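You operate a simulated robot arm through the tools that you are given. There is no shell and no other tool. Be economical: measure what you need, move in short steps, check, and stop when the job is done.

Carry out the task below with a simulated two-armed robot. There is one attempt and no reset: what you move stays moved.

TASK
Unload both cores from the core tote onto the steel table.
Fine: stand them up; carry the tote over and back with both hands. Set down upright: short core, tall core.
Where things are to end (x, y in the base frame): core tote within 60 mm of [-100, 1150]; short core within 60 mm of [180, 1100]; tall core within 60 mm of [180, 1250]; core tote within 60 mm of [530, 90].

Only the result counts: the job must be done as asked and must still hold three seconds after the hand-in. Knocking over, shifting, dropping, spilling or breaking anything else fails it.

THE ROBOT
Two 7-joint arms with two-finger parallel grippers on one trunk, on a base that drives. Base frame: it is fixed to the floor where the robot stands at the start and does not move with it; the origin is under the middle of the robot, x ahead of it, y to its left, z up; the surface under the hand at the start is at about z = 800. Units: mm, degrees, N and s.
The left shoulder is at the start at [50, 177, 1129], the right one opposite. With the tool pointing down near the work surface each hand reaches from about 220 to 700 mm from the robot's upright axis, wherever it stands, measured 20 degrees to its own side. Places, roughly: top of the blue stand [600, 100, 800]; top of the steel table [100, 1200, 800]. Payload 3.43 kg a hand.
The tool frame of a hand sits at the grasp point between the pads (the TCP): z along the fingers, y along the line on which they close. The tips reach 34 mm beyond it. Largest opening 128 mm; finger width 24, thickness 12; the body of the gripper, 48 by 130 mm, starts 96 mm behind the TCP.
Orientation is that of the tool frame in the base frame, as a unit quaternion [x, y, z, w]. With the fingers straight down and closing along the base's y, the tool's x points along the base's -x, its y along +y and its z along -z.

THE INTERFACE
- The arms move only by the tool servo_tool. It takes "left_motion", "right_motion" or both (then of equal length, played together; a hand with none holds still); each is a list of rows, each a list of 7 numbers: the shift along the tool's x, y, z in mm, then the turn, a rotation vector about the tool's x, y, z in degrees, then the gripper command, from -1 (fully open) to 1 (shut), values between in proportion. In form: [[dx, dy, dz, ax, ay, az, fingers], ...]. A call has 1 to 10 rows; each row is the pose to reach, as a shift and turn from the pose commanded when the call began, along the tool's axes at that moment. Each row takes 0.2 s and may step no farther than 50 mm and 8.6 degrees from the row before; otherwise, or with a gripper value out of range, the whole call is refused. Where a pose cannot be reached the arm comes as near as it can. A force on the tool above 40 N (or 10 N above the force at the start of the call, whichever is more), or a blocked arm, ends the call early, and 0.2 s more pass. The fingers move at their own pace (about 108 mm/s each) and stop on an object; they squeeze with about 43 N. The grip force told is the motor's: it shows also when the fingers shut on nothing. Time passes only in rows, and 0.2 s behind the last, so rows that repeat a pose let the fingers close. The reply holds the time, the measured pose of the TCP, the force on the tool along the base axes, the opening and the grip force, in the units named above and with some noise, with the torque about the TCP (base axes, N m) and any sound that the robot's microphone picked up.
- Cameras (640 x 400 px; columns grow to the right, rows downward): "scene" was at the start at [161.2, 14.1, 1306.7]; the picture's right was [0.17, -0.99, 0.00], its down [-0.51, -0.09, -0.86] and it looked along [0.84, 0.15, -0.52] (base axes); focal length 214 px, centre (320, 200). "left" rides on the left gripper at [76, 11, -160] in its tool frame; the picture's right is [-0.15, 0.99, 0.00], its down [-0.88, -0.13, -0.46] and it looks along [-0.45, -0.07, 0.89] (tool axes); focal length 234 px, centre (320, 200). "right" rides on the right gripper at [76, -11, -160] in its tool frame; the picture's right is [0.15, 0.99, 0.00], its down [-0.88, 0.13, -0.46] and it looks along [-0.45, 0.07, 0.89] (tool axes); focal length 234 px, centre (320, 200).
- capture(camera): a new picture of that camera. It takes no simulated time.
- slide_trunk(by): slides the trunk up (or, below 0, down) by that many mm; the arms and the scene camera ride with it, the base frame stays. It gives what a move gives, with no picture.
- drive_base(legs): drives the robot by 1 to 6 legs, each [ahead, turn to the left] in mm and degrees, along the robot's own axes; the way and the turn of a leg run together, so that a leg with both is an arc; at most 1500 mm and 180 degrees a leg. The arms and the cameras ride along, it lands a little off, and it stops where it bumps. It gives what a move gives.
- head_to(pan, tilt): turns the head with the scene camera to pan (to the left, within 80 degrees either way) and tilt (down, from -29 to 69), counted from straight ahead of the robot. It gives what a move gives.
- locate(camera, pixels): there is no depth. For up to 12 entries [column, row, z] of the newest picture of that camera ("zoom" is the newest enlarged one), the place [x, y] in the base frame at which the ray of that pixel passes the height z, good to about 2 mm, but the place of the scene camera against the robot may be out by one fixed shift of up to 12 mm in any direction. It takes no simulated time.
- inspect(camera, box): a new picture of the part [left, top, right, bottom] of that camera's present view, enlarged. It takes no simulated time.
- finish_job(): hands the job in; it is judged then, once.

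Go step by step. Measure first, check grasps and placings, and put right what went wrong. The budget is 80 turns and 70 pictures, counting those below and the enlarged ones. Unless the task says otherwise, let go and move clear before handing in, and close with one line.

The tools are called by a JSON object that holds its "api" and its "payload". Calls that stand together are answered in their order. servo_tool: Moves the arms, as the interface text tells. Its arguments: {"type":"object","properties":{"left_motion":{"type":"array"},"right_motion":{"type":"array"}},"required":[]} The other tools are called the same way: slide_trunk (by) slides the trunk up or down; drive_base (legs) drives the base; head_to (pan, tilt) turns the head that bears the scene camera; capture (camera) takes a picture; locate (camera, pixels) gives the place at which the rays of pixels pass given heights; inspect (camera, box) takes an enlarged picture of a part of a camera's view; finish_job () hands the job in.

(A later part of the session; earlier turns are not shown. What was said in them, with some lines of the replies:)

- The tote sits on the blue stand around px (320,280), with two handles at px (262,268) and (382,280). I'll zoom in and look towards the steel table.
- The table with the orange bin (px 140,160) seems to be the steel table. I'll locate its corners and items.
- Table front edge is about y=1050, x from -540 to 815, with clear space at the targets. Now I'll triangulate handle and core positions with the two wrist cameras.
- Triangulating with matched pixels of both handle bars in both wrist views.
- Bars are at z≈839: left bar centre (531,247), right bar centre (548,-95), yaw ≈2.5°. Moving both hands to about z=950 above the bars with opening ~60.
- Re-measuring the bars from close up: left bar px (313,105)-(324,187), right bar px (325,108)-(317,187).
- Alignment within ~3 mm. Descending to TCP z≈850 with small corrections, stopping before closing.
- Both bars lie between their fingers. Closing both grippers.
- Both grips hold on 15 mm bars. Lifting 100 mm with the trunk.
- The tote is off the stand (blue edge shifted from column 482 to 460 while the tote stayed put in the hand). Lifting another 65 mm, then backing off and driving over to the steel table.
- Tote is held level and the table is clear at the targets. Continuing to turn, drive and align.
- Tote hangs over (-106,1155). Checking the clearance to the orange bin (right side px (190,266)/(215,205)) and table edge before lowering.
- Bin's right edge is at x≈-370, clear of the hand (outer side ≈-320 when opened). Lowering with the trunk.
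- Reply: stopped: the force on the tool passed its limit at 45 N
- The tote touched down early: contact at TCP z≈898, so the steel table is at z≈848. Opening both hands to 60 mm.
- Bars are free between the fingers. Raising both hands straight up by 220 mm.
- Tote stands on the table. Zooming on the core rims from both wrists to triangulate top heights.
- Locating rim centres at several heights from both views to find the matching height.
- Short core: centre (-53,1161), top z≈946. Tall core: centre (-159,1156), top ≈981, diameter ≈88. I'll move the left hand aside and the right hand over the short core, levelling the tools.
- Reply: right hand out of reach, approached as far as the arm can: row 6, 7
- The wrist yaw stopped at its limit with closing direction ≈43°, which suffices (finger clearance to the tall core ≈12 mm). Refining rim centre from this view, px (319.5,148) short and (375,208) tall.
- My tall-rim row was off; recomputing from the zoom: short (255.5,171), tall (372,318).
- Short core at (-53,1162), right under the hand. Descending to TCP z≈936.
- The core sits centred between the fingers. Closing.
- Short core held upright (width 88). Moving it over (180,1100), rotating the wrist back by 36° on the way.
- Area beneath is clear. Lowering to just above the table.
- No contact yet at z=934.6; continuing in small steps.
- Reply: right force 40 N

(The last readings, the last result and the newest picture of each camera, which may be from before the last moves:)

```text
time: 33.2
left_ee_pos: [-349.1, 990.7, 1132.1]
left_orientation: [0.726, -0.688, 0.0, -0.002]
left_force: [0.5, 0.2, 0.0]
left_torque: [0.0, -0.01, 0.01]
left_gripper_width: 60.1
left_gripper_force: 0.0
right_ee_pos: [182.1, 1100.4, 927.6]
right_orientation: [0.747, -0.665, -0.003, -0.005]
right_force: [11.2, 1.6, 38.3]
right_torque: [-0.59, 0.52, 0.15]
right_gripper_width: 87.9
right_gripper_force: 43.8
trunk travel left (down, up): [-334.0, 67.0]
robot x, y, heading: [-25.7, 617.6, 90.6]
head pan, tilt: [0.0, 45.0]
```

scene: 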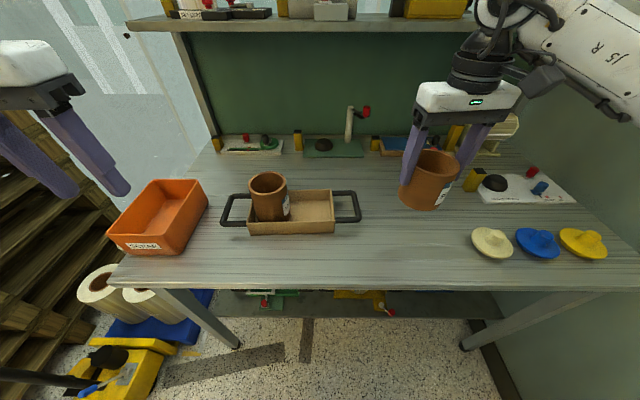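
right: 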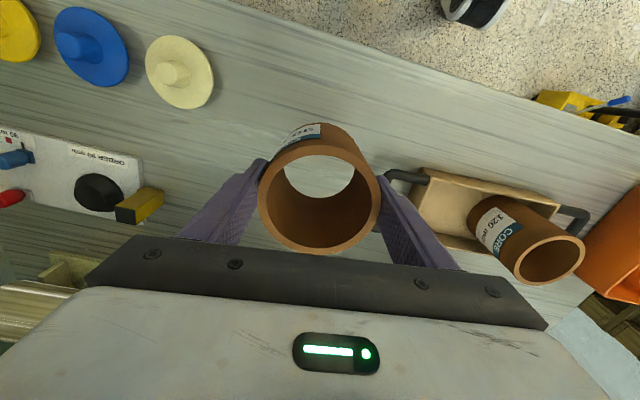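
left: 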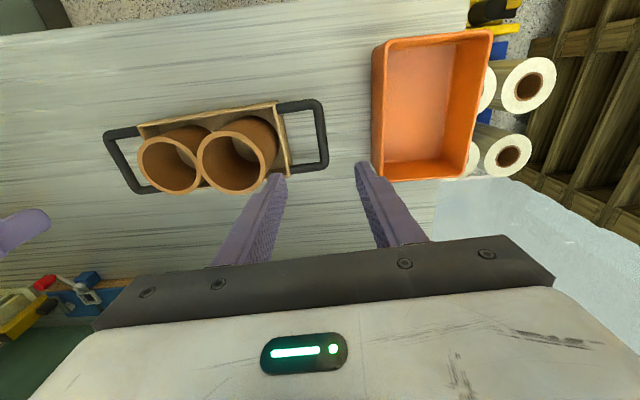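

Contact at z≈928 (38 N). Relaxing the push by 5 mm and then opening.

{"api": "servo_tool", "payload": {"right_motion": [[0, 0, -3, 0, 0, 0, 1], [0, 0, -5, 0, 0, 0, 1]]}}

{"api": "servo_tool", "payload": {"right_motion": [[0, 0, 0, 0, 0, 0, 0], [0, 0, 0, 0, 0, 0, -1], [0, 0, 0, 0, 0, 0, -1], [0, 0, -40, 0, 0, 0, -1], [0, 0, -80, 0, 0, 0, -1], [0, 0, -120, 0, 0, 0, -1], [0, 0, -150, 0, 0, 0, -1]]}}

{"api": "capture", "payload": {"camera": "right"}}

{"api": "capture", "payload": {"camera": "scene"}}

```text
time: 33.8
left_ee_pos: [-350.4, 991.3, 1130.9]
left_orientation: [0.726, -0.687, 0.0, -0.002]
left_force: [-0.4, -0.3, -0.5]
left_torque: [-0.02, -0.01, 0.02]
left_gripper_width: 60.4
left_gripper_force: 0.0
right_ee_pos: [180.2, 1099.6, 928.4]
right_orientation: [0.748, -0.664, -0.001, -0.003]
right_force: [6.2, 4.3, 17.1]
right_torque: [1.01, 0.06, -0.36]
right_gripper_width: 88.1
right_gripper_force: 43.2
trunk travel left (down, up): [-334.0, 67.0]
robot x, y, heading: [-27.5, 617.0, 90.3]
head pan, tilt: [0.0, 45.0]
```

```text
time: 35.4
left_ee_pos: [-350.8, 992.9, 1131.1]
left_orientation: [0.726, -0.688, 0.001, -0.002]
left_force: [-0.6, 0.1, -0.8]
left_torque: [0.03, 0.03, 0.04]
left_gripper_width: 60.1
left_gripper_force: 0.1
right_ee_pos: [179.4, 1100.6, 1075.0]
right_orientation: [0.749, -0.663, 0.002, -0.001]
right_force: [0.0, 0.1, 0.5]
right_torque: [0.04, 0.0, -0.04]
right_gripper_width: 128.1
right_gripper_force: 0.1
trunk travel left (down, up): [-334.0, 67.0]
robot x, y, heading: [-29.4, 621.4, 90.4]
head pan, tilt: [0.0, 45.0]
```

```text
35 pictures are left
```

right: 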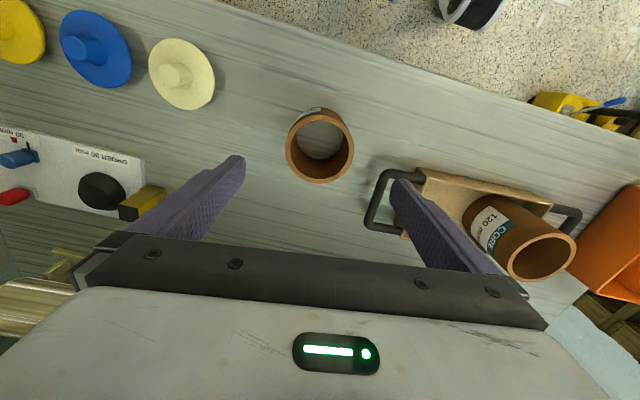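

```text
34 pictures are left
```

scene: 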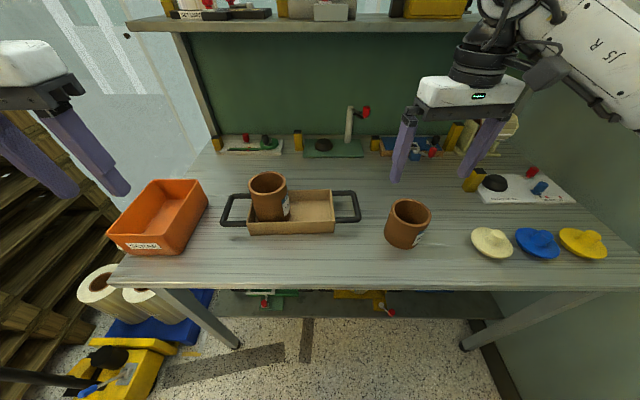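

Short core stands upright at its spot (rim px (320,146)). Now moving the right hand over the tall core.

{"api": "locate", "payload": {"camera": "right", "pixels": [[320, 146, 936], [320, 146, 930]]}}

{"api": "servo_tool", "payload": {"right_motion": [[-12, 41, 0, 0, 0, 0, -1], [-24, 82, 0, 0, 0, 0, -1], [-36, 123, 0, 0, 0, 0, -1], [-48, 164, 0, 0, 0, 0, -1], [-60, 205, 0, 0, 0, 0, -1], [-72, 246, 0, 0, 0, 0, -1], [-84, 287, 0, 0, 0, 0, -1], [-96.5, 329, 0, 0, 0, 0, -1], [-96.5, 329, 0, 0, 0, 0, -1]]}}

{"api": "inspect", "payload": {"camera": "right", "box": [220, 70, 420, 260]}}

```text
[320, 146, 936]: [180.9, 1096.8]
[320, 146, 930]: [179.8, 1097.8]
```

```text
time: 37.6
left_ee_pos: [-349.3, 992.8, 1129.8]
left_orientation: [0.726, -0.688, 0.0, -0.001]
left_force: [0.1, 0.0, 0.2]
left_torque: [0.01, -0.01, 0.01]
left_gripper_width: 60.2
left_gripper_force: 0.1
right_ee_pos: [-97.5, 1173.5, 1084.4]
right_orientation: [0.723, -0.691, -0.011, 0.007]
right_force: [0.4, 0.2, 0.0]
right_torque: [0.04, 0.02, -0.02]
right_gripper_width: 128.0
right_gripper_force: 0.1
right hand out of reach, approached as far as the arm can: row 8, 9
trunk travel left (down, up): [-334.0, 67.0]
robot x, y, heading: [-28.7, 621.4, 90.2]
head pan, tilt: [0.0, 45.0]
stopped in row 9 (right hand): the arm was blocked; the commanded pose is now the measured one
```

```text
2.11 times, centred on (320, 165) of right
```

zoom: 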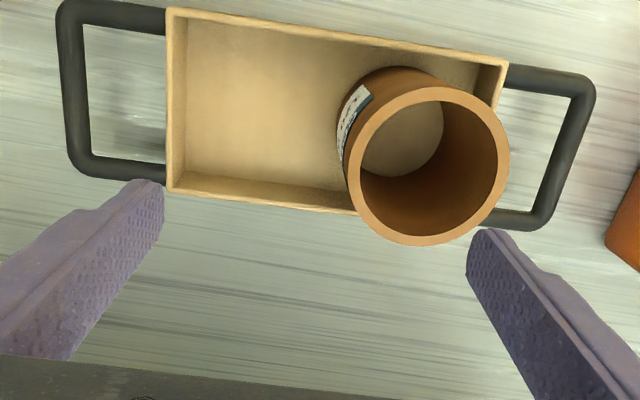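

The right hand is at its leftward reach limit at x≈-97. I'll back it off and level it, then turn the base ~14° left; first checking the rack at the left (px (100,265), (60,150)) for arm clearance.

{"api": "servo_tool", "payload": {"right_motion": [[0, -20, 0, 0.7, 0.1, 0, -1], [0, -40, 0, 1.5, 0.3, 0, -1], [0, -50, 0, 1.5, 0.3, 0, -1], [0, -50, 0, 1.5, 0.3, 0, -1]]}}

{"api": "head_to", "payload": {"pan": 60, "tilt": 30}}

{"api": "capture", "payload": {"camera": "scene"}}

```text
time: 38.6
left_ee_pos: [-351.0, 991.6, 1130.9]
left_orientation: [0.726, -0.688, 0.001, -0.002]
left_force: [-0.1, 0.0, 0.1]
left_torque: [0.02, -0.01, 0.03]
left_gripper_width: 60.1
left_gripper_force: 0.1
right_ee_pos: [-50.7, 1172.6, 1083.9]
right_orientation: [0.726, -0.688, 0.001, -0.001]
right_force: [0.3, 0.5, -1.0]
right_torque: [0.03, 0.01, -0.03]
right_gripper_width: 128.1
right_gripper_force: 0.1
trunk travel left (down, up): [-334.0, 67.0]
robot x, y, heading: [-30.3, 615.2, 90.6]
head pan, tilt: [0.0, 45.0]
```

```text
time: 39.9
left_ee_pos: [-350.7, 992.9, 1131.1]
left_orientation: [0.726, -0.688, 0.001, -0.001]
left_force: [0.7, 0.1, 0.8]
left_torque: [-0.01, -0.04, 0.01]
left_gripper_width: 60.2
left_gripper_force: 0.0
right_ee_pos: [-51.0, 1172.6, 1083.6]
right_orientation: [0.725, -0.688, -0.001, -0.001]
right_force: [-0.6, -0.1, 0.2]
right_torque: [-0.07, -0.01, -0.02]
right_gripper_width: 128.1
right_gripper_force: 0.1
trunk travel left (down, up): [-334.0, 67.0]
robot x, y, heading: [-29.3, 616.8, 90.3]
head pan, tilt: [60.0, 30.0]
```

```text
32 pictures are left
```

scene: 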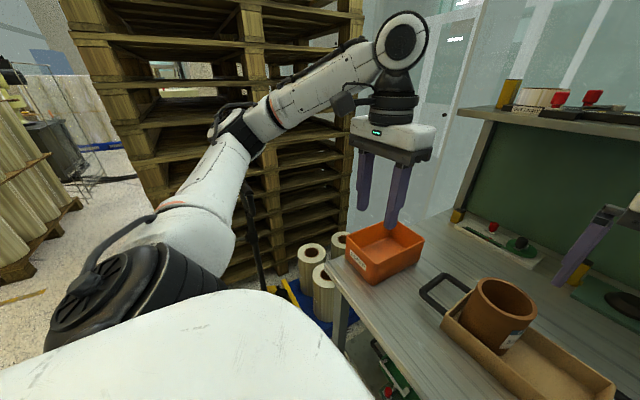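

{"api": "locate", "payload": {"camera": "scene", "pixels": [[228, 283, 0], [255, 275, 0], [340, 238, 0], [262, 130, 1000], [215, 130, 1000]]}}

```text
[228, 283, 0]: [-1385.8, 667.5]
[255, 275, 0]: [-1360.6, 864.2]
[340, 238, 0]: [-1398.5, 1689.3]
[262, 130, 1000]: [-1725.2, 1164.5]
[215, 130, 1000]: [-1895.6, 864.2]
```

Rack is at x≈-1370, well clear. Turning 14° left.

{"api": "drive_base", "payload": {"legs": [[0, 14]]}}

{"api": "inspect", "payload": {"camera": "right", "box": [220, 70, 420, 260]}}

```text
time: 41.1
left_ee_pos: [-431.1, 903.9, 1130.0]
left_orientation: [0.804, -0.595, 0.0, -0.001]
left_force: [-0.8, 0.3, -0.1]
left_torque: [0.03, -0.03, -0.02]
left_gripper_width: 60.5
left_gripper_force: 0.0
right_ee_pos: [-183.4, 1150.4, 1082.4]
right_orientation: [0.803, -0.595, 0.0, -0.001]
right_force: [0.2, -0.4, 0.6]
right_torque: [0.0, -0.04, 0.03]
right_gripper_width: 127.8
right_gripper_force: 0.1
trunk travel left (down, up): [-334.0, 67.0]
robot x, y, heading: [-26.4, 618.7, 104.4]
head pan, tilt: [60.0, 30.0]
```

```text
2.11 times, centred on (320, 165) of right
```

zoom: 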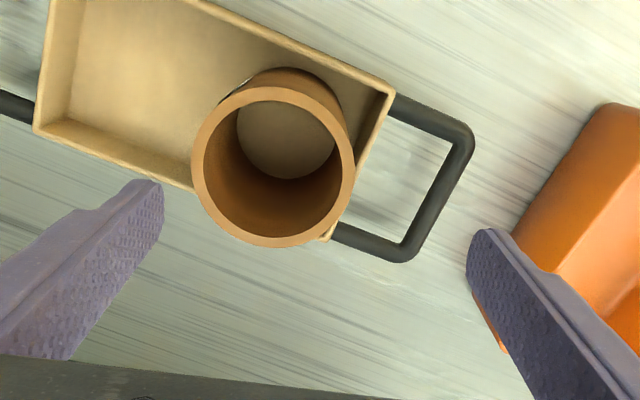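

{"api": "locate", "payload": {"camera": "zoom", "pixels": [[273.5, 167, 976], [273.5, 167, 970], [192, 165, 976], [355, 165, 976]]}}

```text
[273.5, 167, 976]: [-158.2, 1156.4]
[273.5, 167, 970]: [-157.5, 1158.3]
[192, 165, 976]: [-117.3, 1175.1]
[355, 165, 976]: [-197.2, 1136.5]
```

Tall core at (-158,1157). Shifting 26 mm and descending to z≈955.

{"api": "servo_tool", "payload": {"right_motion": [[1, -26, 0, 0, 0, 0, -1], [1, -26, 40, 0, 0, 0, -1], [1, -26, 80, 0, 0, 0, -1], [1, -26, 110, 0, 0, 0, -1], [1, -26, 127, 0, 0, 0, -1]]}}

{"api": "capture", "payload": {"camera": "right"}}

```text
time: 42.3
left_ee_pos: [-430.6, 903.9, 1131.5]
left_orientation: [0.804, -0.595, 0.001, -0.002]
left_force: [0.5, 0.2, 1.3]
left_torque: [0.0, 0.02, -0.03]
left_gripper_width: 60.3
left_gripper_force: 0.0
right_ee_pos: [-156.2, 1157.3, 956.0]
right_orientation: [0.803, -0.595, 0.0, -0.001]
right_force: [0.6, -0.6, 0.0]
right_torque: [0.0, 0.01, -0.03]
right_gripper_width: 127.9
right_gripper_force: 0.0
trunk travel left (down, up): [-334.0, 67.0]
robot x, y, heading: [-29.0, 621.0, 104.4]
head pan, tilt: [60.0, 30.0]
```

```text
30 pictures are left
```

right: 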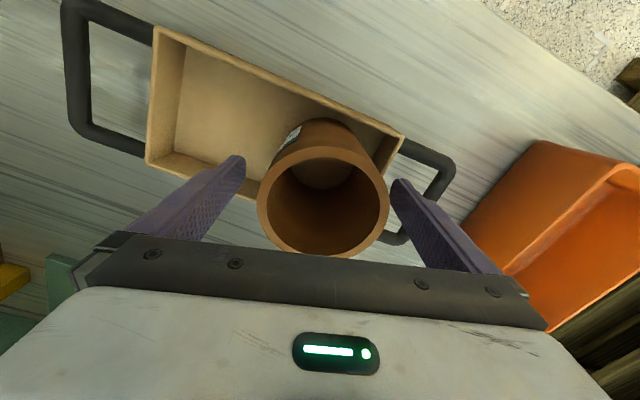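

Centred. Closing and lifting.

{"api": "servo_tool", "payload": {"right_motion": [[0, 0, 0, 0, 0, 0, -0.5], [0, 0, 0, 0, 0, 0, 0], [0, 0, 0, 0, 0, 0, 1], [0, 0, 0, 0, 0, 0, 1]]}}

{"api": "servo_tool", "payload": {"right_motion": [[0, 0, -10, 0, 0, 0, 1], [0, 0, -30, 0, 0, 0, 1], [0, 0, -60, 0, 0, 0, 1], [0, 0, -100, 0, 0, 0, 1], [0, 0, -140, 0, 0, 0, 1]]}}

{"api": "capture", "payload": {"camera": "right"}}

```text
time: 43.3
left_ee_pos: [-430.6, 904.9, 1130.5]
left_orientation: [0.804, -0.595, 0.001, -0.002]
left_force: [0.5, 0.1, -0.5]
left_torque: [-0.03, 0.0, -0.03]
left_gripper_width: 59.9
left_gripper_force: 0.1
right_ee_pos: [-155.7, 1158.4, 956.1]
right_orientation: [0.803, -0.596, 0.0, -0.002]
right_force: [-0.3, -0.5, 0.0]
right_torque: [0.01, 0.01, 0.01]
right_gripper_width: 87.9
right_gripper_force: 42.8
trunk travel left (down, up): [-334.0, 67.0]
robot x, y, heading: [-31.4, 619.1, 104.4]
head pan, tilt: [60.0, 30.0]
```

```text
time: 44.5
left_ee_pos: [-429.9, 904.6, 1130.2]
left_orientation: [0.804, -0.595, 0.0, -0.002]
left_force: [0.5, 0.5, -1.2]
left_torque: [0.02, -0.02, 0.01]
left_gripper_width: 60.2
left_gripper_force: 0.1
right_ee_pos: [-158.5, 1157.6, 1096.4]
right_orientation: [0.804, -0.595, 0.0, -0.001]
right_force: [0.4, 0.2, -1.5]
right_torque: [-0.04, 0.02, -0.02]
right_gripper_width: 87.8
right_gripper_force: 43.0
trunk travel left (down, up): [-334.0, 67.0]
robot x, y, heading: [-29.1, 620.9, 104.1]
head pan, tilt: [60.0, 30.0]
```

```text
29 pictures are left
```

right: 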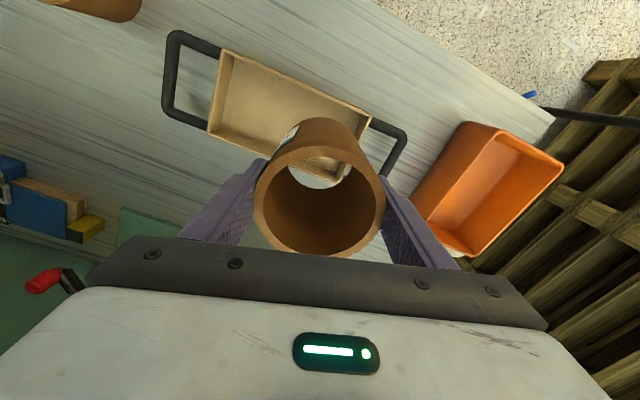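

Tall core held, tote empty. Turning back 14° right.

{"api": "drive_base", "payload": {"legs": [[0, -14]]}}

```text
time: 45.8
left_ee_pos: [-347.5, 993.5, 1130.6]
left_orientation: [0.724, -0.689, 0.0, -0.001]
left_force: [0.3, -0.8, -0.6]
left_torque: [-0.01, -0.03, 0.0]
left_gripper_width: 60.2
left_gripper_force: 0.1
right_ee_pos: [-23.1, 1172.3, 1095.8]
right_orientation: [0.724, -0.69, -0.001, -0.001]
right_force: [0.4, 0.3, -2.1]
right_torque: [-0.06, 0.03, -0.01]
right_gripper_width: 87.6
right_gripper_force: 42.9
trunk travel left (down, up): [-334.0, 67.0]
robot x, y, heading: [-28.8, 617.7, 90.3]
head pan, tilt: [60.0, 30.0]
```

{"api": "servo_tool", "payload": {"right_motion": [[-12, -35, 0, 0, 0, 0, 1], [-23, -69, 0, 0, 0, 0, 1], [-34, -103, 0, 0, 0, 0, 1], [-45, -138, 0, 0, 0, 0, 1], [-57, -172, 0, 0, 0, 0, 1], [-68, -206.5, 0, 0, 0, 0, 1], [-68, -206.5, 0, 0, 0, 0, 1]]}}

{"api": "capture", "payload": {"camera": "right"}}

{"api": "head_to", "payload": {"pan": 0, "tilt": 45}}

{"api": "capture", "payload": {"camera": "scene"}}

```text
time: 47.4
left_ee_pos: [-349.5, 993.4, 1130.4]
left_orientation: [0.725, -0.689, 0.0, -0.001]
left_force: [0.2, -0.3, 0.2]
left_torque: [-0.05, 0.01, 0.01]
left_gripper_width: 60.2
left_gripper_force: 0.1
right_ee_pos: [181.7, 1252.4, 1096.9]
right_orientation: [0.724, -0.689, 0.0, -0.001]
right_force: [0.3, -0.5, -1.4]
right_torque: [0.0, 0.01, 0.04]
right_gripper_width: 87.6
right_gripper_force: 42.9
trunk travel left (down, up): [-334.0, 67.0]
robot x, y, heading: [-28.0, 615.8, 90.2]
head pan, tilt: [60.0, 30.0]
```

```text
28 pictures are left
```

right: 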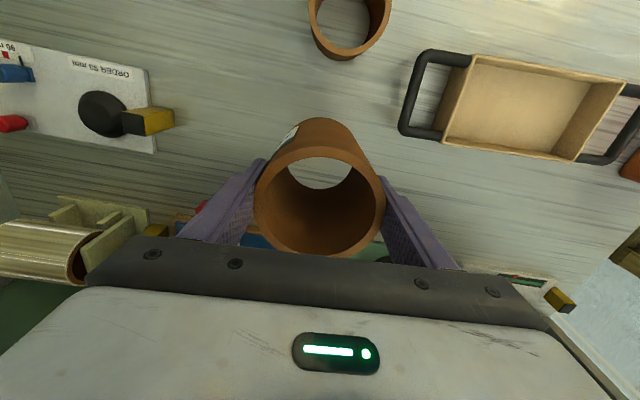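

```text
time: 48.7
left_ee_pos: [-349.0, 993.0, 1130.4]
left_orientation: [0.725, -0.689, 0.0, -0.002]
left_force: [0.3, 0.0, -0.7]
left_torque: [-0.02, -0.03, 0.0]
left_gripper_width: 60.2
left_gripper_force: 0.0
right_ee_pos: [181.1, 1253.1, 1096.9]
right_orientation: [0.724, -0.69, -0.001, -0.002]
right_force: [0.6, -0.5, -1.9]
right_torque: [0.01, 0.0, 0.01]
right_gripper_width: 87.4
right_gripper_force: 42.9
trunk travel left (down, up): [-334.0, 67.0]
robot x, y, heading: [-33.4, 621.6, 89.8]
head pan, tilt: [0.0, 45.0]
```

```text
27 pictures are left
```

scene: 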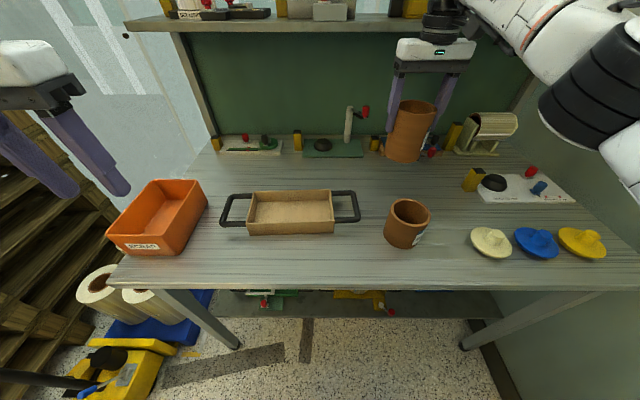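

Checking that nothing is under the drop spot, e.g. the blue board at px (405,155).

{"api": "locate", "payload": {"camera": "scene", "pixels": [[385, 155, 848], [405, 157, 848], [435, 157, 848], [355, 156, 848], [400, 245, 848]]}}

{"api": "servo_tool", "payload": {"right_motion": [[0, 0, 40, 0, 0, 0, 1], [0, 0, 80, 0, 0, 0, 1], [0, 0, 110, 0, 0, 0, 1], [0, 0, 130, 0, 0, 0, 1], [0, 0, 140, 0, 0, 0, 1]]}}

{"api": "inspect", "payload": {"camera": "scene", "box": [340, 100, 500, 260]}}

```text
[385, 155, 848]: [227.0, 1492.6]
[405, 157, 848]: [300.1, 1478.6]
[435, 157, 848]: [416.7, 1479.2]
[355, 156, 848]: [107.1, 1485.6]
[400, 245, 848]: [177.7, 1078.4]
```

```text
time: 49.9
left_ee_pos: [-349.6, 994.2, 1131.1]
left_orientation: [0.725, -0.689, -0.001, -0.001]
left_force: [-0.8, 0.4, -0.4]
left_torque: [0.01, -0.04, 0.01]
left_gripper_width: 60.0
left_gripper_force: 0.2
right_ee_pos: [179.8, 1252.4, 955.6]
right_orientation: [0.724, -0.69, 0.0, -0.001]
right_force: [-0.2, 0.0, -0.7]
right_torque: [0.02, -0.01, -0.03]
right_gripper_width: 87.9
right_gripper_force: 42.7
trunk travel left (down, up): [-334.0, 67.0]
robot x, y, heading: [-25.2, 619.9, 90.2]
head pan, tilt: [0.0, 45.0]
```

```text
2.50 times, centred on (420, 180) of scene
```

zoom: 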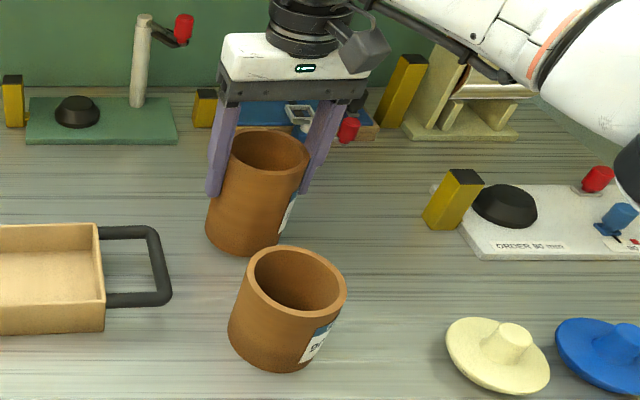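

Clear below. Lowering the last ~10 mm in small steps to expected contact at z≈946.

{"api": "servo_tool", "payload": {"right_motion": [[0, 0, 3, 0, 0, 0, 1], [0, 0, 6, 0, 0, 0, 1], [0, 0, 8, 0, 0, 0, 1], [0, 0, 10, 0, 0, 0, 1], [0, 0, 11.5, 0, 0, 0, 1]]}}

```text
time: 51.1
left_ee_pos: [-349.8, 994.1, 1131.3]
left_orientation: [0.725, -0.689, 0.0, -0.002]
left_force: [-0.2, 0.1, 0.9]
left_torque: [0.0, 0.01, -0.02]
left_gripper_width: 60.5
left_gripper_force: 0.0
right_ee_pos: [181.1, 1251.0, 947.1]
right_orientation: [0.724, -0.69, 0.0, -0.002]
right_force: [1.9, 0.1, 8.0]
right_torque: [-0.3, 0.08, 0.05]
right_gripper_width: 87.6
right_gripper_force: 43.1
trunk travel left (down, up): [-334.0, 67.0]
robot x, y, heading: [-27.1, 620.6, 89.9]
head pan, tilt: [0.0, 45.0]
```

Contact with 8 N. Releasing and rising.

{"api": "servo_tool", "payload": {"right_motion": [[0, 0, 0, 0, 0, 0, 0], [0, 0, 0, 0, 0, 0, -1], [0, 0, 0, 0, 0, 0, -1], [0, 0, -40, 0, 0, 0, -1], [0, 0, -80, 0, 0, 0, -1], [0, 0, -120, 0, 0, 0, -1], [0, 0, -160, 0, 0, 0, -1]]}}

{"api": "capture", "payload": {"camera": "right"}}

{"api": "capture", "payload": {"camera": "left"}}

```text
time: 52.7
left_ee_pos: [-350.6, 992.0, 1130.4]
left_orientation: [0.724, -0.689, 0.001, -0.002]
left_force: [0.0, 0.3, 0.9]
left_torque: [0.02, 0.0, 0.07]
left_gripper_width: 60.3
left_gripper_force: 0.1
right_ee_pos: [177.3, 1248.6, 1105.7]
right_orientation: [0.724, -0.69, 0.0, -0.001]
right_force: [-0.2, -0.4, 0.2]
right_torque: [0.01, 0.02, -0.01]
right_gripper_width: 127.9
right_gripper_force: 0.1
trunk travel left (down, up): [-334.0, 67.0]
robot x, y, heading: [-26.8, 618.8, 90.4]
head pan, tilt: [0.0, 45.0]
```

```text
25 pictures are left
```

right: 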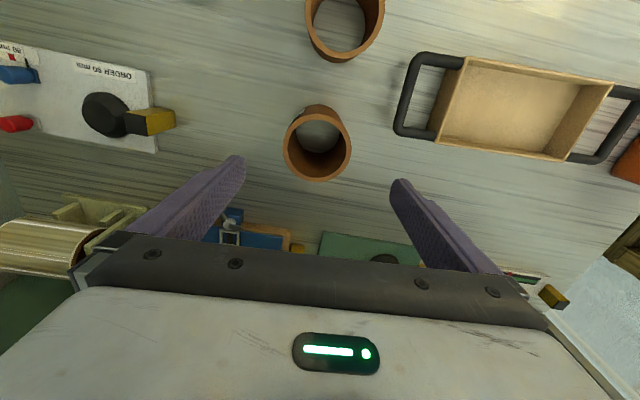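

```text
24 pictures are left
```

left: 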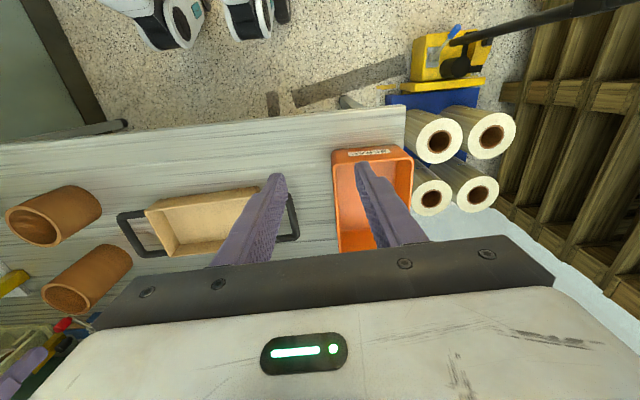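

Both cores stand upright. Bringing both hands back over the tote handles at opening 60.

{"api": "servo_tool", "payload": {"left_motion": [[-30, -16, 0, 0, 0, 0, 0.06], [-61, -32, 0, 0, 0, 0, 0.06], [-91, -49, 10, 0, 0, 0, 0.06], [-122, -65, 35, 0, 0, 0, 0.06], [-152, -81, 60, 0, 0, 0, 0.06], [-152, -81, 60, 0, 0, 0, 0.06]], "right_motion": [[15, 24, 0, 0, 0, 0, -0.5], [30, 48, 0, 0, 0, 0, 0.06], [45, 71, 0, 0, 0, 0, 0.06], [60, 95, 18, 0, 0, 0, 0.06], [75, 119, 36, 0, 0, 0, 0.06], [75, 119, 36, 0, 0, 0, 0.06]]}}

{"api": "capture", "payload": {"camera": "left"}}

{"api": "capture", "payload": {"camera": "right"}}

```text
time: 54.1
left_ee_pos: [-275.6, 1150.4, 1072.2]
left_orientation: [0.725, -0.689, 0.0, -0.003]
left_force: [0.0, 0.3, 0.3]
left_torque: [-0.01, 0.02, 0.07]
left_gripper_width: 60.3
left_gripper_force: 0.0
right_ee_pos: [65.9, 1169.2, 1067.5]
right_orientation: [0.724, -0.69, 0.0, -0.002]
right_force: [-0.3, 0.3, -0.3]
right_torque: [0.02, -0.01, 0.04]
right_gripper_width: 60.2
right_gripper_force: 0.0
trunk travel left (down, up): [-334.0, 67.0]
robot x, y, heading: [-28.9, 617.6, 90.3]
head pan, tilt: [0.0, 45.0]
```

```text
23 pictures are left
```

left: 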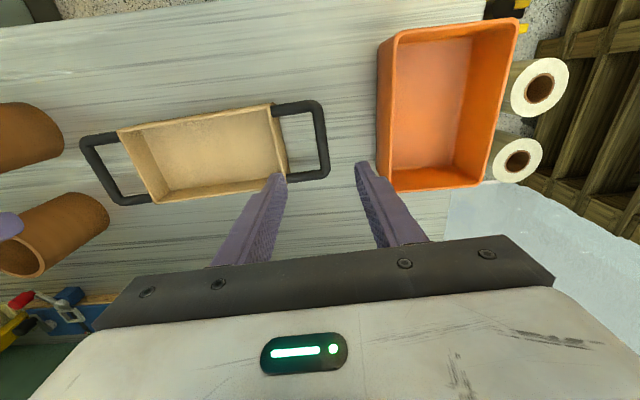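

```text
22 pictures are left
```

right: 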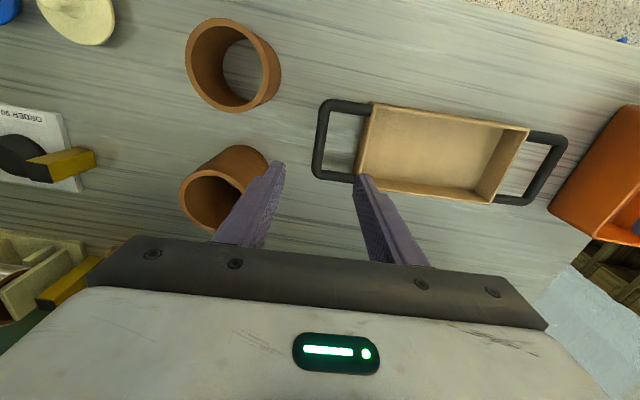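

Locating the bars at z≈884: left bar px (319,106)-(325,173), right bar px (324,106)-(317,172).

{"api": "locate", "payload": {"camera": "left", "pixels": [[316, 106, 884], [325, 173, 884]]}}

{"api": "locate", "payload": {"camera": "right", "pixels": [[324, 106, 884], [317, 173, 884], [232, 66, 936], [222, 200, 966]]}}

```text
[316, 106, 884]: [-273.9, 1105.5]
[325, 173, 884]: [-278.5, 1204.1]
```

```text
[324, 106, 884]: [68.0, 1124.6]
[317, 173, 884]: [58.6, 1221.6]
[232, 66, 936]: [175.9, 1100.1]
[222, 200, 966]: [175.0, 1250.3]
```

Bars at (-276,1155) and (63,1173), nearly under the hands. Descending to z≈896.

{"api": "servo_tool", "payload": {"left_motion": [[-4, 0, 40, 0, 0, 0, 0.06], [-4, 0, 80, 0, 0, 0, 0.06], [-4, 0, 120, 0, 0, 0, 0.06], [-4, 0, 155, 0, 0, 0, 0.06], [-4, 0, 177, 0, 0, 0, 0.06]], "right_motion": [[-3, 3, 40, 0, 0, 0, 0.06], [-3, 3, 80, 0, 0, 0, 0.06], [-3, 3, 120, 0, 0, 0, 0.06], [-3, 3, 155, 0, 0, 0, 0.06], [-3, 3, 173, 0, 0, 0, 0.06]]}}

{"api": "capture", "payload": {"camera": "left"}}

{"api": "capture", "payload": {"camera": "right"}}

```text
time: 55.3
left_ee_pos: [-277.5, 1154.0, 893.4]
left_orientation: [0.725, -0.689, 0.001, -0.001]
left_force: [-0.6, 0.4, 0.5]
left_torque: [0.01, -0.03, 0.04]
left_gripper_width: 60.0
left_gripper_force: 0.1
right_ee_pos: [60.8, 1173.3, 895.2]
right_orientation: [0.724, -0.69, -0.001, -0.001]
right_force: [-0.4, -0.6, -1.5]
right_torque: [0.01, -0.03, 0.02]
right_gripper_width: 60.2
right_gripper_force: 0.1
trunk travel left (down, up): [-334.0, 67.0]
robot x, y, heading: [-31.7, 618.9, 90.2]
head pan, tilt: [0.0, 45.0]
```

```text
21 pictures are left
```

left: 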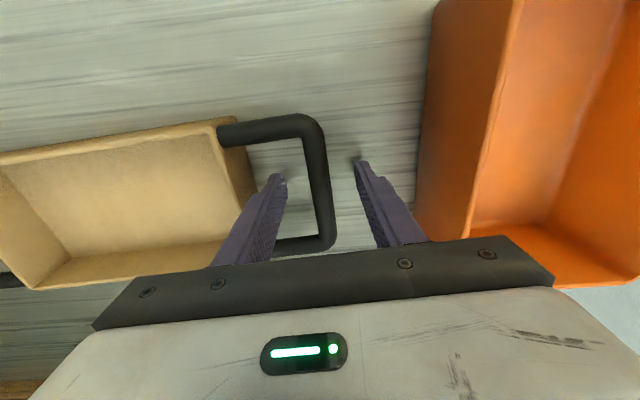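

```text
20 pictures are left
```

right: 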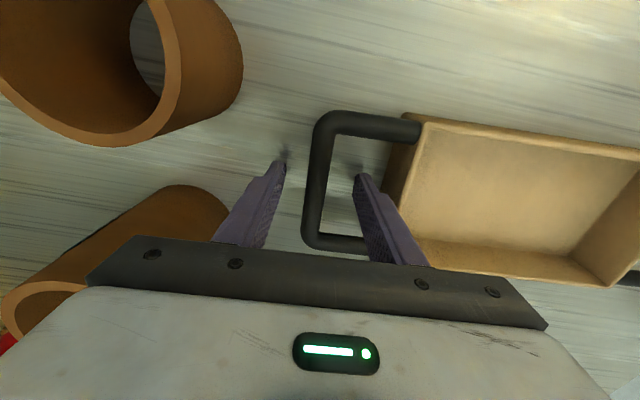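

Both bars between the fingers. Closing both, then lifting with the trunk.

{"api": "servo_tool", "payload": {"left_motion": [[0, 0, 0, 0, 0, 0, 0.5], [0, 0, 0, 0, 0, 0, 0.8], [0, 0, 0, 0, 0, 0, 1], [0, 0, 0, 0, 0, 0, 1], [0, 0, 0, 0, 0, 0, 1]], "right_motion": [[0, 0, 0, 0, 0, 0, 0.5], [0, 0, 0, 0, 0, 0, 0.8], [0, 0, 0, 0, 0, 0, 1], [0, 0, 0, 0, 0, 0, 1], [0, 0, 0, 0, 0, 0, 1]]}}

{"api": "slide_trunk", "payload": {"by": 62}}

{"api": "capture", "payload": {"camera": "right"}}

```text
time: 56.5
left_ee_pos: [-278.2, 1154.5, 894.6]
left_orientation: [0.726, -0.688, 0.0, -0.002]
left_force: [-3.1, 0.1, 0.8]
left_torque: [-0.05, 0.01, -0.02]
left_gripper_width: 15.0
left_gripper_force: 42.4
right_ee_pos: [61.4, 1173.5, 893.4]
right_orientation: [0.724, -0.69, 0.0, -0.001]
right_force: [3.9, -0.3, 0.3]
right_torque: [0.07, -0.05, 0.22]
right_gripper_width: 15.0
right_gripper_force: 43.3
trunk travel left (down, up): [-334.0, 67.0]
robot x, y, heading: [-29.1, 618.3, 90.1]
head pan, tilt: [0.0, 45.0]
```

```text
time: 57.5
left_ee_pos: [-279.0, 1153.9, 955.7]
left_orientation: [0.725, -0.689, 0.001, -0.001]
left_force: [-6.9, -0.2, -1.7]
left_torque: [0.0, 0.04, -0.02]
left_gripper_width: 15.0
left_gripper_force: 43.3
right_ee_pos: [62.9, 1173.1, 955.6]
right_orientation: [0.724, -0.689, 0.0, -0.002]
right_force: [6.5, -0.2, 0.0]
right_torque: [-0.06, -0.06, 0.18]
right_gripper_width: 15.0
right_gripper_force: 43.2
trunk travel left (down, up): [-396.0, 5.0]
robot x, y, heading: [-29.0, 621.9, 90.1]
head pan, tilt: [0.0, 45.0]
```

```text
19 pictures are left
```

right: 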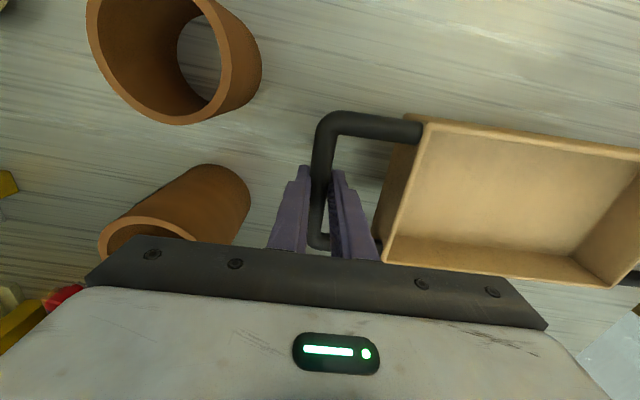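

Tote is lifted and clear of the cores. Backing straight off, then turning and returning to face the stand.

{"api": "drive_base", "payload": {"legs": [[-450, 0]]}}

{"api": "capture", "payload": {"camera": "scene"}}

{"api": "drive_base", "payload": {"legs": [[0, -38], [-200, 0], [0, -52]]}}

{"api": "capture", "payload": {"camera": "scene"}}

```text
time: 60.2
left_ee_pos: [-277.2, 706.1, 956.3]
left_orientation: [0.726, -0.688, 0.0, -0.001]
left_force: [-11.8, 0.0, -0.8]
left_torque: [-0.02, 0.06, -0.01]
left_gripper_width: 14.7
left_gripper_force: 43.3
right_ee_pos: [61.8, 727.0, 958.5]
right_orientation: [0.725, -0.689, -0.001, -0.002]
right_force: [11.5, -0.3, -1.2]
right_torque: [0.02, -0.06, 0.19]
right_gripper_width: 15.3
right_gripper_force: 43.3
trunk travel left (down, up): [-396.0, 5.0]
robot x, y, heading: [-30.8, 170.9, 90.1]
head pan, tilt: [0.0, 45.0]
```

```text
18 pictures are left
```

scene: 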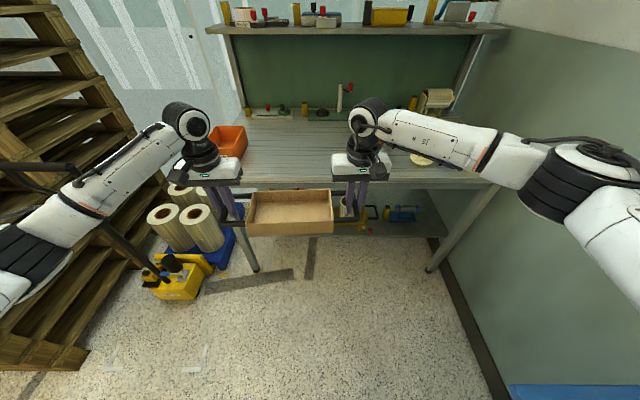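

```text
time: 65.9
left_ee_pos: [378.2, 278.7, 956.7]
left_orientation: [-0.042, 0.999, -0.001, 0.001]
left_force: [0.5, 1.9, -0.8]
left_torque: [0.05, 0.03, -0.01]
left_gripper_width: 15.1
left_gripper_force: 43.4
right_ee_pos: [408.6, -59.7, 957.5]
right_orientation: [-0.04, 0.999, -0.001, 0.001]
right_force: [-0.9, -1.7, -1.7]
right_torque: [0.0, 0.03, 0.24]
right_gripper_width: 14.8
right_gripper_force: 43.0
trunk travel left (down, up): [-396.0, 5.0]
robot x, y, heading: [-148.2, 15.0, 1.9]
head pan, tilt: [0.0, 45.0]
```

```text
17 pictures are left
```

scene: 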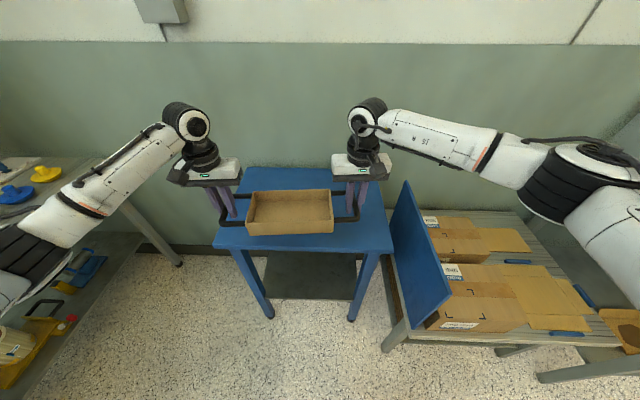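

Tote hangs at about (393,110); driving: turn -1.9°, then ahead 138 mm.

{"api": "drive_base", "payload": {"legs": [[0, -1.9], [138, 0]]}}

{"api": "capture", "payload": {"camera": "scene"}}

```text
time: 67.6
left_ee_pos: [527.3, 260.0, 956.3]
left_orientation: [-0.024, 1.0, -0.001, 0.0]
left_force: [1.4, -0.9, -1.4]
left_torque: [0.01, 0.06, -0.05]
left_gripper_width: 14.9
left_gripper_force: 42.2
right_ee_pos: [545.5, -78.5, 955.9]
right_orientation: [-0.024, 1.0, -0.001, 0.0]
right_force: [-0.5, -0.5, -2.2]
right_torque: [-0.02, -0.03, 0.21]
right_gripper_width: 15.0
right_gripper_force: 42.9
trunk travel left (down, up): [-396.0, 5.0]
robot x, y, heading: [-9.7, 13.4, -0.0]
head pan, tilt: [0.0, 45.0]
```

```text
16 pictures are left
```

scene: 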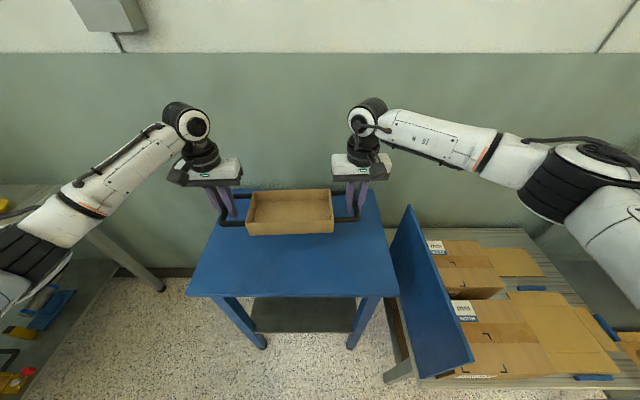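

Tote at (536,91), over target. Lowering 100 mm by trunk.

{"api": "slide_trunk", "payload": {"by": -100}}

{"api": "slide_trunk", "payload": {"by": -4}}

{"api": "slide_trunk", "payload": {"by": -4}}

```text
time: 68.9
left_ee_pos: [526.3, 260.1, 856.8]
left_orientation: [-0.024, 1.0, -0.001, 0.001]
left_force: [0.4, -0.3, -0.9]
left_torque: [0.03, 0.0, -0.01]
left_gripper_width: 15.0
left_gripper_force: 42.5
right_ee_pos: [545.2, -79.4, 856.5]
right_orientation: [-0.023, 1.0, -0.001, 0.001]
right_force: [0.2, -0.1, -1.1]
right_torque: [-0.03, -0.01, 0.17]
right_gripper_width: 15.1
right_gripper_force: 42.5
trunk travel left (down, up): [-296.0, 105.0]
robot x, y, heading: [-9.1, 14.7, 0.1]
head pan, tilt: [0.0, 45.0]
```

```text
time: 69.4
left_ee_pos: [526.0, 259.8, 852.1]
left_orientation: [-0.025, 1.0, -0.001, 0.002]
left_force: [1.5, 0.1, -1.6]
left_torque: [-0.02, 0.01, -0.02]
left_gripper_width: 15.0
left_gripper_force: 42.6
right_ee_pos: [544.3, -78.4, 853.4]
right_orientation: [-0.023, 1.0, -0.001, 0.001]
right_force: [-0.8, 0.2, -0.5]
right_torque: [-0.01, -0.04, 0.2]
right_gripper_width: 14.9
right_gripper_force: 42.8
trunk travel left (down, up): [-292.0, 109.0]
robot x, y, heading: [-9.6, 11.4, 0.2]
head pan, tilt: [0.0, 45.0]
```

```text
time: 70.0
left_ee_pos: [525.8, 260.8, 849.3]
left_orientation: [-0.024, 1.0, -0.001, 0.001]
left_force: [1.2, -1.2, -0.8]
left_torque: [-0.01, 0.02, -0.04]
left_gripper_width: 15.1
left_gripper_force: 42.9
right_ee_pos: [544.9, -78.7, 848.3]
right_orientation: [-0.023, 1.0, 0.0, 0.001]
right_force: [-1.1, 0.3, -1.5]
right_torque: [0.03, 0.0, 0.2]
right_gripper_width: 15.0
right_gripper_force: 43.3
trunk travel left (down, up): [-288.0, 113.0]
robot x, y, heading: [-9.7, 11.4, 0.2]
head pan, tilt: [0.0, 45.0]
```

Not yet in contact at z≈849; lowering 2 mm at a time.

{"api": "slide_trunk", "payload": {"by": -2}}

{"api": "slide_trunk", "payload": {"by": -2}}

```text
time: 70.5
left_ee_pos: [526.9, 260.2, 846.6]
left_orientation: [-0.024, 1.0, 0.0, 0.001]
left_force: [0.6, 0.6, -1.7]
left_torque: [0.0, 0.0, 0.0]
left_gripper_width: 15.1
left_gripper_force: 43.0
right_ee_pos: [544.7, -78.5, 847.4]
right_orientation: [-0.023, 1.0, -0.001, 0.001]
right_force: [-0.2, 0.0, -1.6]
right_torque: [0.01, 0.01, 0.15]
right_gripper_width: 15.3
right_gripper_force: 43.6
trunk travel left (down, up): [-286.0, 115.0]
robot x, y, heading: [-9.3, 11.9, 0.2]
head pan, tilt: [0.0, 45.0]
```

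```text
time: 71.0
left_ee_pos: [526.0, 260.1, 844.4]
left_orientation: [-0.025, 1.0, -0.001, 0.0]
left_force: [0.4, -0.1, -1.8]
left_torque: [-0.01, -0.02, -0.05]
left_gripper_width: 15.0
left_gripper_force: 43.1
right_ee_pos: [544.4, -79.3, 844.9]
right_orientation: [-0.023, 1.0, -0.001, 0.001]
right_force: [-0.7, 0.5, 0.6]
right_torque: [0.01, -0.01, 0.25]
right_gripper_width: 14.8
right_gripper_force: 43.1
trunk travel left (down, up): [-284.0, 117.0]
robot x, y, heading: [-9.0, 13.5, 0.2]
head pan, tilt: [0.0, 45.0]
```

{"api": "slide_trunk", "payload": {"by": -2}}

{"api": "slide_trunk", "payload": {"by": -1.5}}

{"api": "inspect", "payload": {"camera": "scene", "box": [180, 140, 420, 300]}}

```text
time: 71.5
left_ee_pos: [526.9, 259.5, 843.9]
left_orientation: [-0.024, 1.0, -0.001, 0.001]
left_force: [1.4, 1.5, 8.0]
left_torque: [-0.01, 0.52, -0.05]
left_gripper_width: 15.0
left_gripper_force: 43.0
right_ee_pos: [543.9, -78.9, 845.0]
right_orientation: [-0.022, 1.0, -0.001, 0.003]
right_force: [-0.1, -1.8, 7.0]
right_torque: [-0.07, 0.41, 0.25]
right_gripper_width: 14.4
right_gripper_force: 43.3
trunk travel left (down, up): [-282.0, 119.0]
robot x, y, heading: [-10.7, 14.6, 0.5]
head pan, tilt: [0.0, 45.0]
```

```text
time: 72.0
left_ee_pos: [525.7, 259.5, 845.1]
left_orientation: [-0.025, 1.0, -0.001, 0.003]
left_force: [5.3, 2.5, 17.9]
left_torque: [-0.01, 1.01, -0.06]
left_gripper_width: 14.9
left_gripper_force: 42.7
right_ee_pos: [543.4, -79.0, 844.1]
right_orientation: [-0.023, 1.0, 0.0, 0.004]
right_force: [3.8, -0.8, 17.6]
right_torque: [-0.06, 0.95, 0.26]
right_gripper_width: 15.0
right_gripper_force: 42.6
trunk travel left (down, up): [-281.0, 121.0]
robot x, y, heading: [-7.9, 13.8, 0.1]
head pan, tilt: [0.0, 45.0]
```

```text
2.50 times, centred on (300, 220) of scene
```

zoom: 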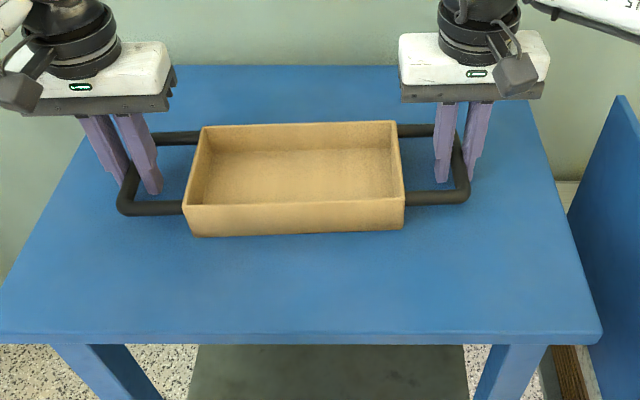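

The tote rests on the stand (18 N on each hand). Opening both hands to 60 mm and rising.

{"api": "servo_tool", "payload": {"left_motion": [[0, 0, 0, 0, 0, 0, 0.5], [0, 0, 0, 0, 0, 0, 0.06], [0, 0, 0, 0, 0, 0, 0.06]], "right_motion": [[0, 0, 0, 0, 0, 0, 0.5], [0, 0, 0, 0, 0, 0, 0.06], [0, 0, 0, 0, 0, 0, 0.06]]}}

{"api": "servo_tool", "payload": {"left_motion": [[0, 0, -20, 0, 0, 0, 0.06], [0, 0, -50, 0, 0, 0, 0.06], [0, 0, -90, 0, 0, 0, 0.06], [0, 0, -130, 0, 0, 0, 0.06], [0, 0, -170, 0, 0, 0, 0.06], [0, 0, -210, 0, 0, 0, 0.06]], "right_motion": [[0, 0, -20, 0, 0, 0, 0.06], [0, 0, -50, 0, 0, 0, 0.06], [0, 0, -90, 0, 0, 0, 0.06], [0, 0, -130, 0, 0, 0, 0.06], [0, 0, -170, 0, 0, 0, 0.06], [0, 0, -210, 0, 0, 0, 0.06]]}}

{"api": "capture", "payload": {"camera": "left"}}

{"api": "capture", "payload": {"camera": "right"}}

{"api": "head_to", "payload": {"pan": 70, "tilt": 30}}

{"api": "capture", "payload": {"camera": "scene"}}

```text
time: 72.8
left_ee_pos: [525.8, 260.7, 839.8]
left_orientation: [-0.025, 1.0, -0.002, 0.0]
left_force: [0.7, 0.5, 0.8]
left_torque: [0.01, 0.01, 0.01]
left_gripper_width: 60.1
left_gripper_force: 0.0
right_ee_pos: [545.5, -77.6, 841.8]
right_orientation: [-0.022, 1.0, -0.001, 0.002]
right_force: [0.3, 0.0, 0.4]
right_torque: [0.0, 0.0, 0.01]
right_gripper_width: 60.4
right_gripper_force: 0.1
trunk travel left (down, up): [-281.0, 121.0]
robot x, y, heading: [-11.0, 11.2, 0.4]
head pan, tilt: [0.0, 45.0]
```

```text
time: 74.2
left_ee_pos: [525.5, 260.2, 1053.7]
left_orientation: [-0.026, 1.0, -0.001, 0.001]
left_force: [-0.3, -0.2, 0.2]
left_torque: [-0.01, 0.03, 0.0]
left_gripper_width: 60.3
left_gripper_force: 0.0
right_ee_pos: [544.1, -80.3, 1051.2]
right_orientation: [-0.023, 1.0, -0.001, 0.002]
right_force: [-0.2, 0.3, 0.6]
right_torque: [-0.02, -0.03, 0.02]
right_gripper_width: 60.5
right_gripper_force: 0.1
trunk travel left (down, up): [-281.0, 121.0]
robot x, y, heading: [-10.5, 13.3, 0.0]
head pan, tilt: [0.0, 45.0]
```

```text
14 pictures are left
```

left: 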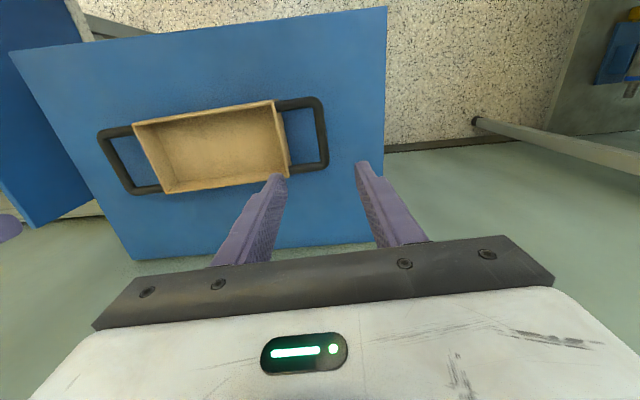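

```text
13 pictures are left
```

right: 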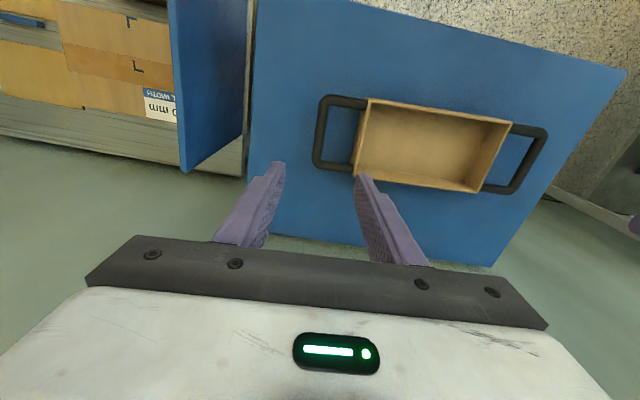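

```text
time: 75.6
left_ee_pos: [526.8, 260.4, 1053.6]
left_orientation: [-0.025, 1.0, -0.002, 0.0]
left_force: [0.5, -0.5, 0.4]
left_torque: [0.02, -0.05, 0.0]
left_gripper_width: 60.2
left_gripper_force: 0.0
right_ee_pos: [544.5, -79.9, 1050.0]
right_orientation: [-0.023, 1.0, 0.0, 0.001]
right_force: [-0.4, -0.2, 0.2]
right_torque: [0.0, 0.02, 0.02]
right_gripper_width: 60.2
right_gripper_force: 0.0
trunk travel left (down, up): [-281.0, 121.0]
robot x, y, heading: [-9.3, 14.0, 0.2]
head pan, tilt: [70.0, 30.0]
```

```text
12 pictures are left
```

scene: 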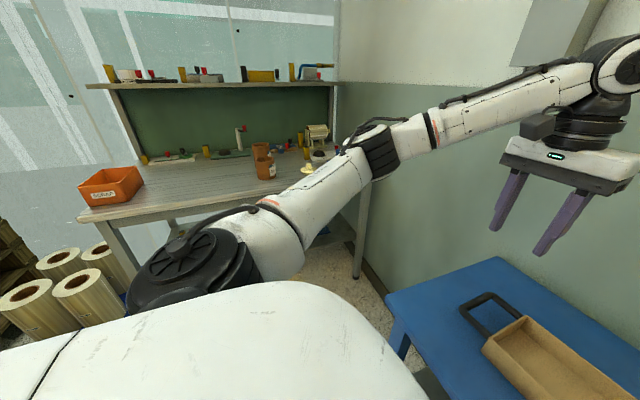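

The cores stand upright on the steel table (px (263,160)). The tote sits flat on the stand at about (535,91), with both hands released and about 200 mm above it. Handing in.

{"api": "finish_job", "payload": {}}

```text
The job is handed in.
```

I moved both cores from the tote to the steel table and handed the job in; the final pictures showed everything upright and nothing else disturbed. The short core stands at about (180, 1098) and the tall core at about (177, 1250). The tote was carried with both hands, set down at about (-106, 1160) for unloading, and is now back on the blue stand at about (535, 91).
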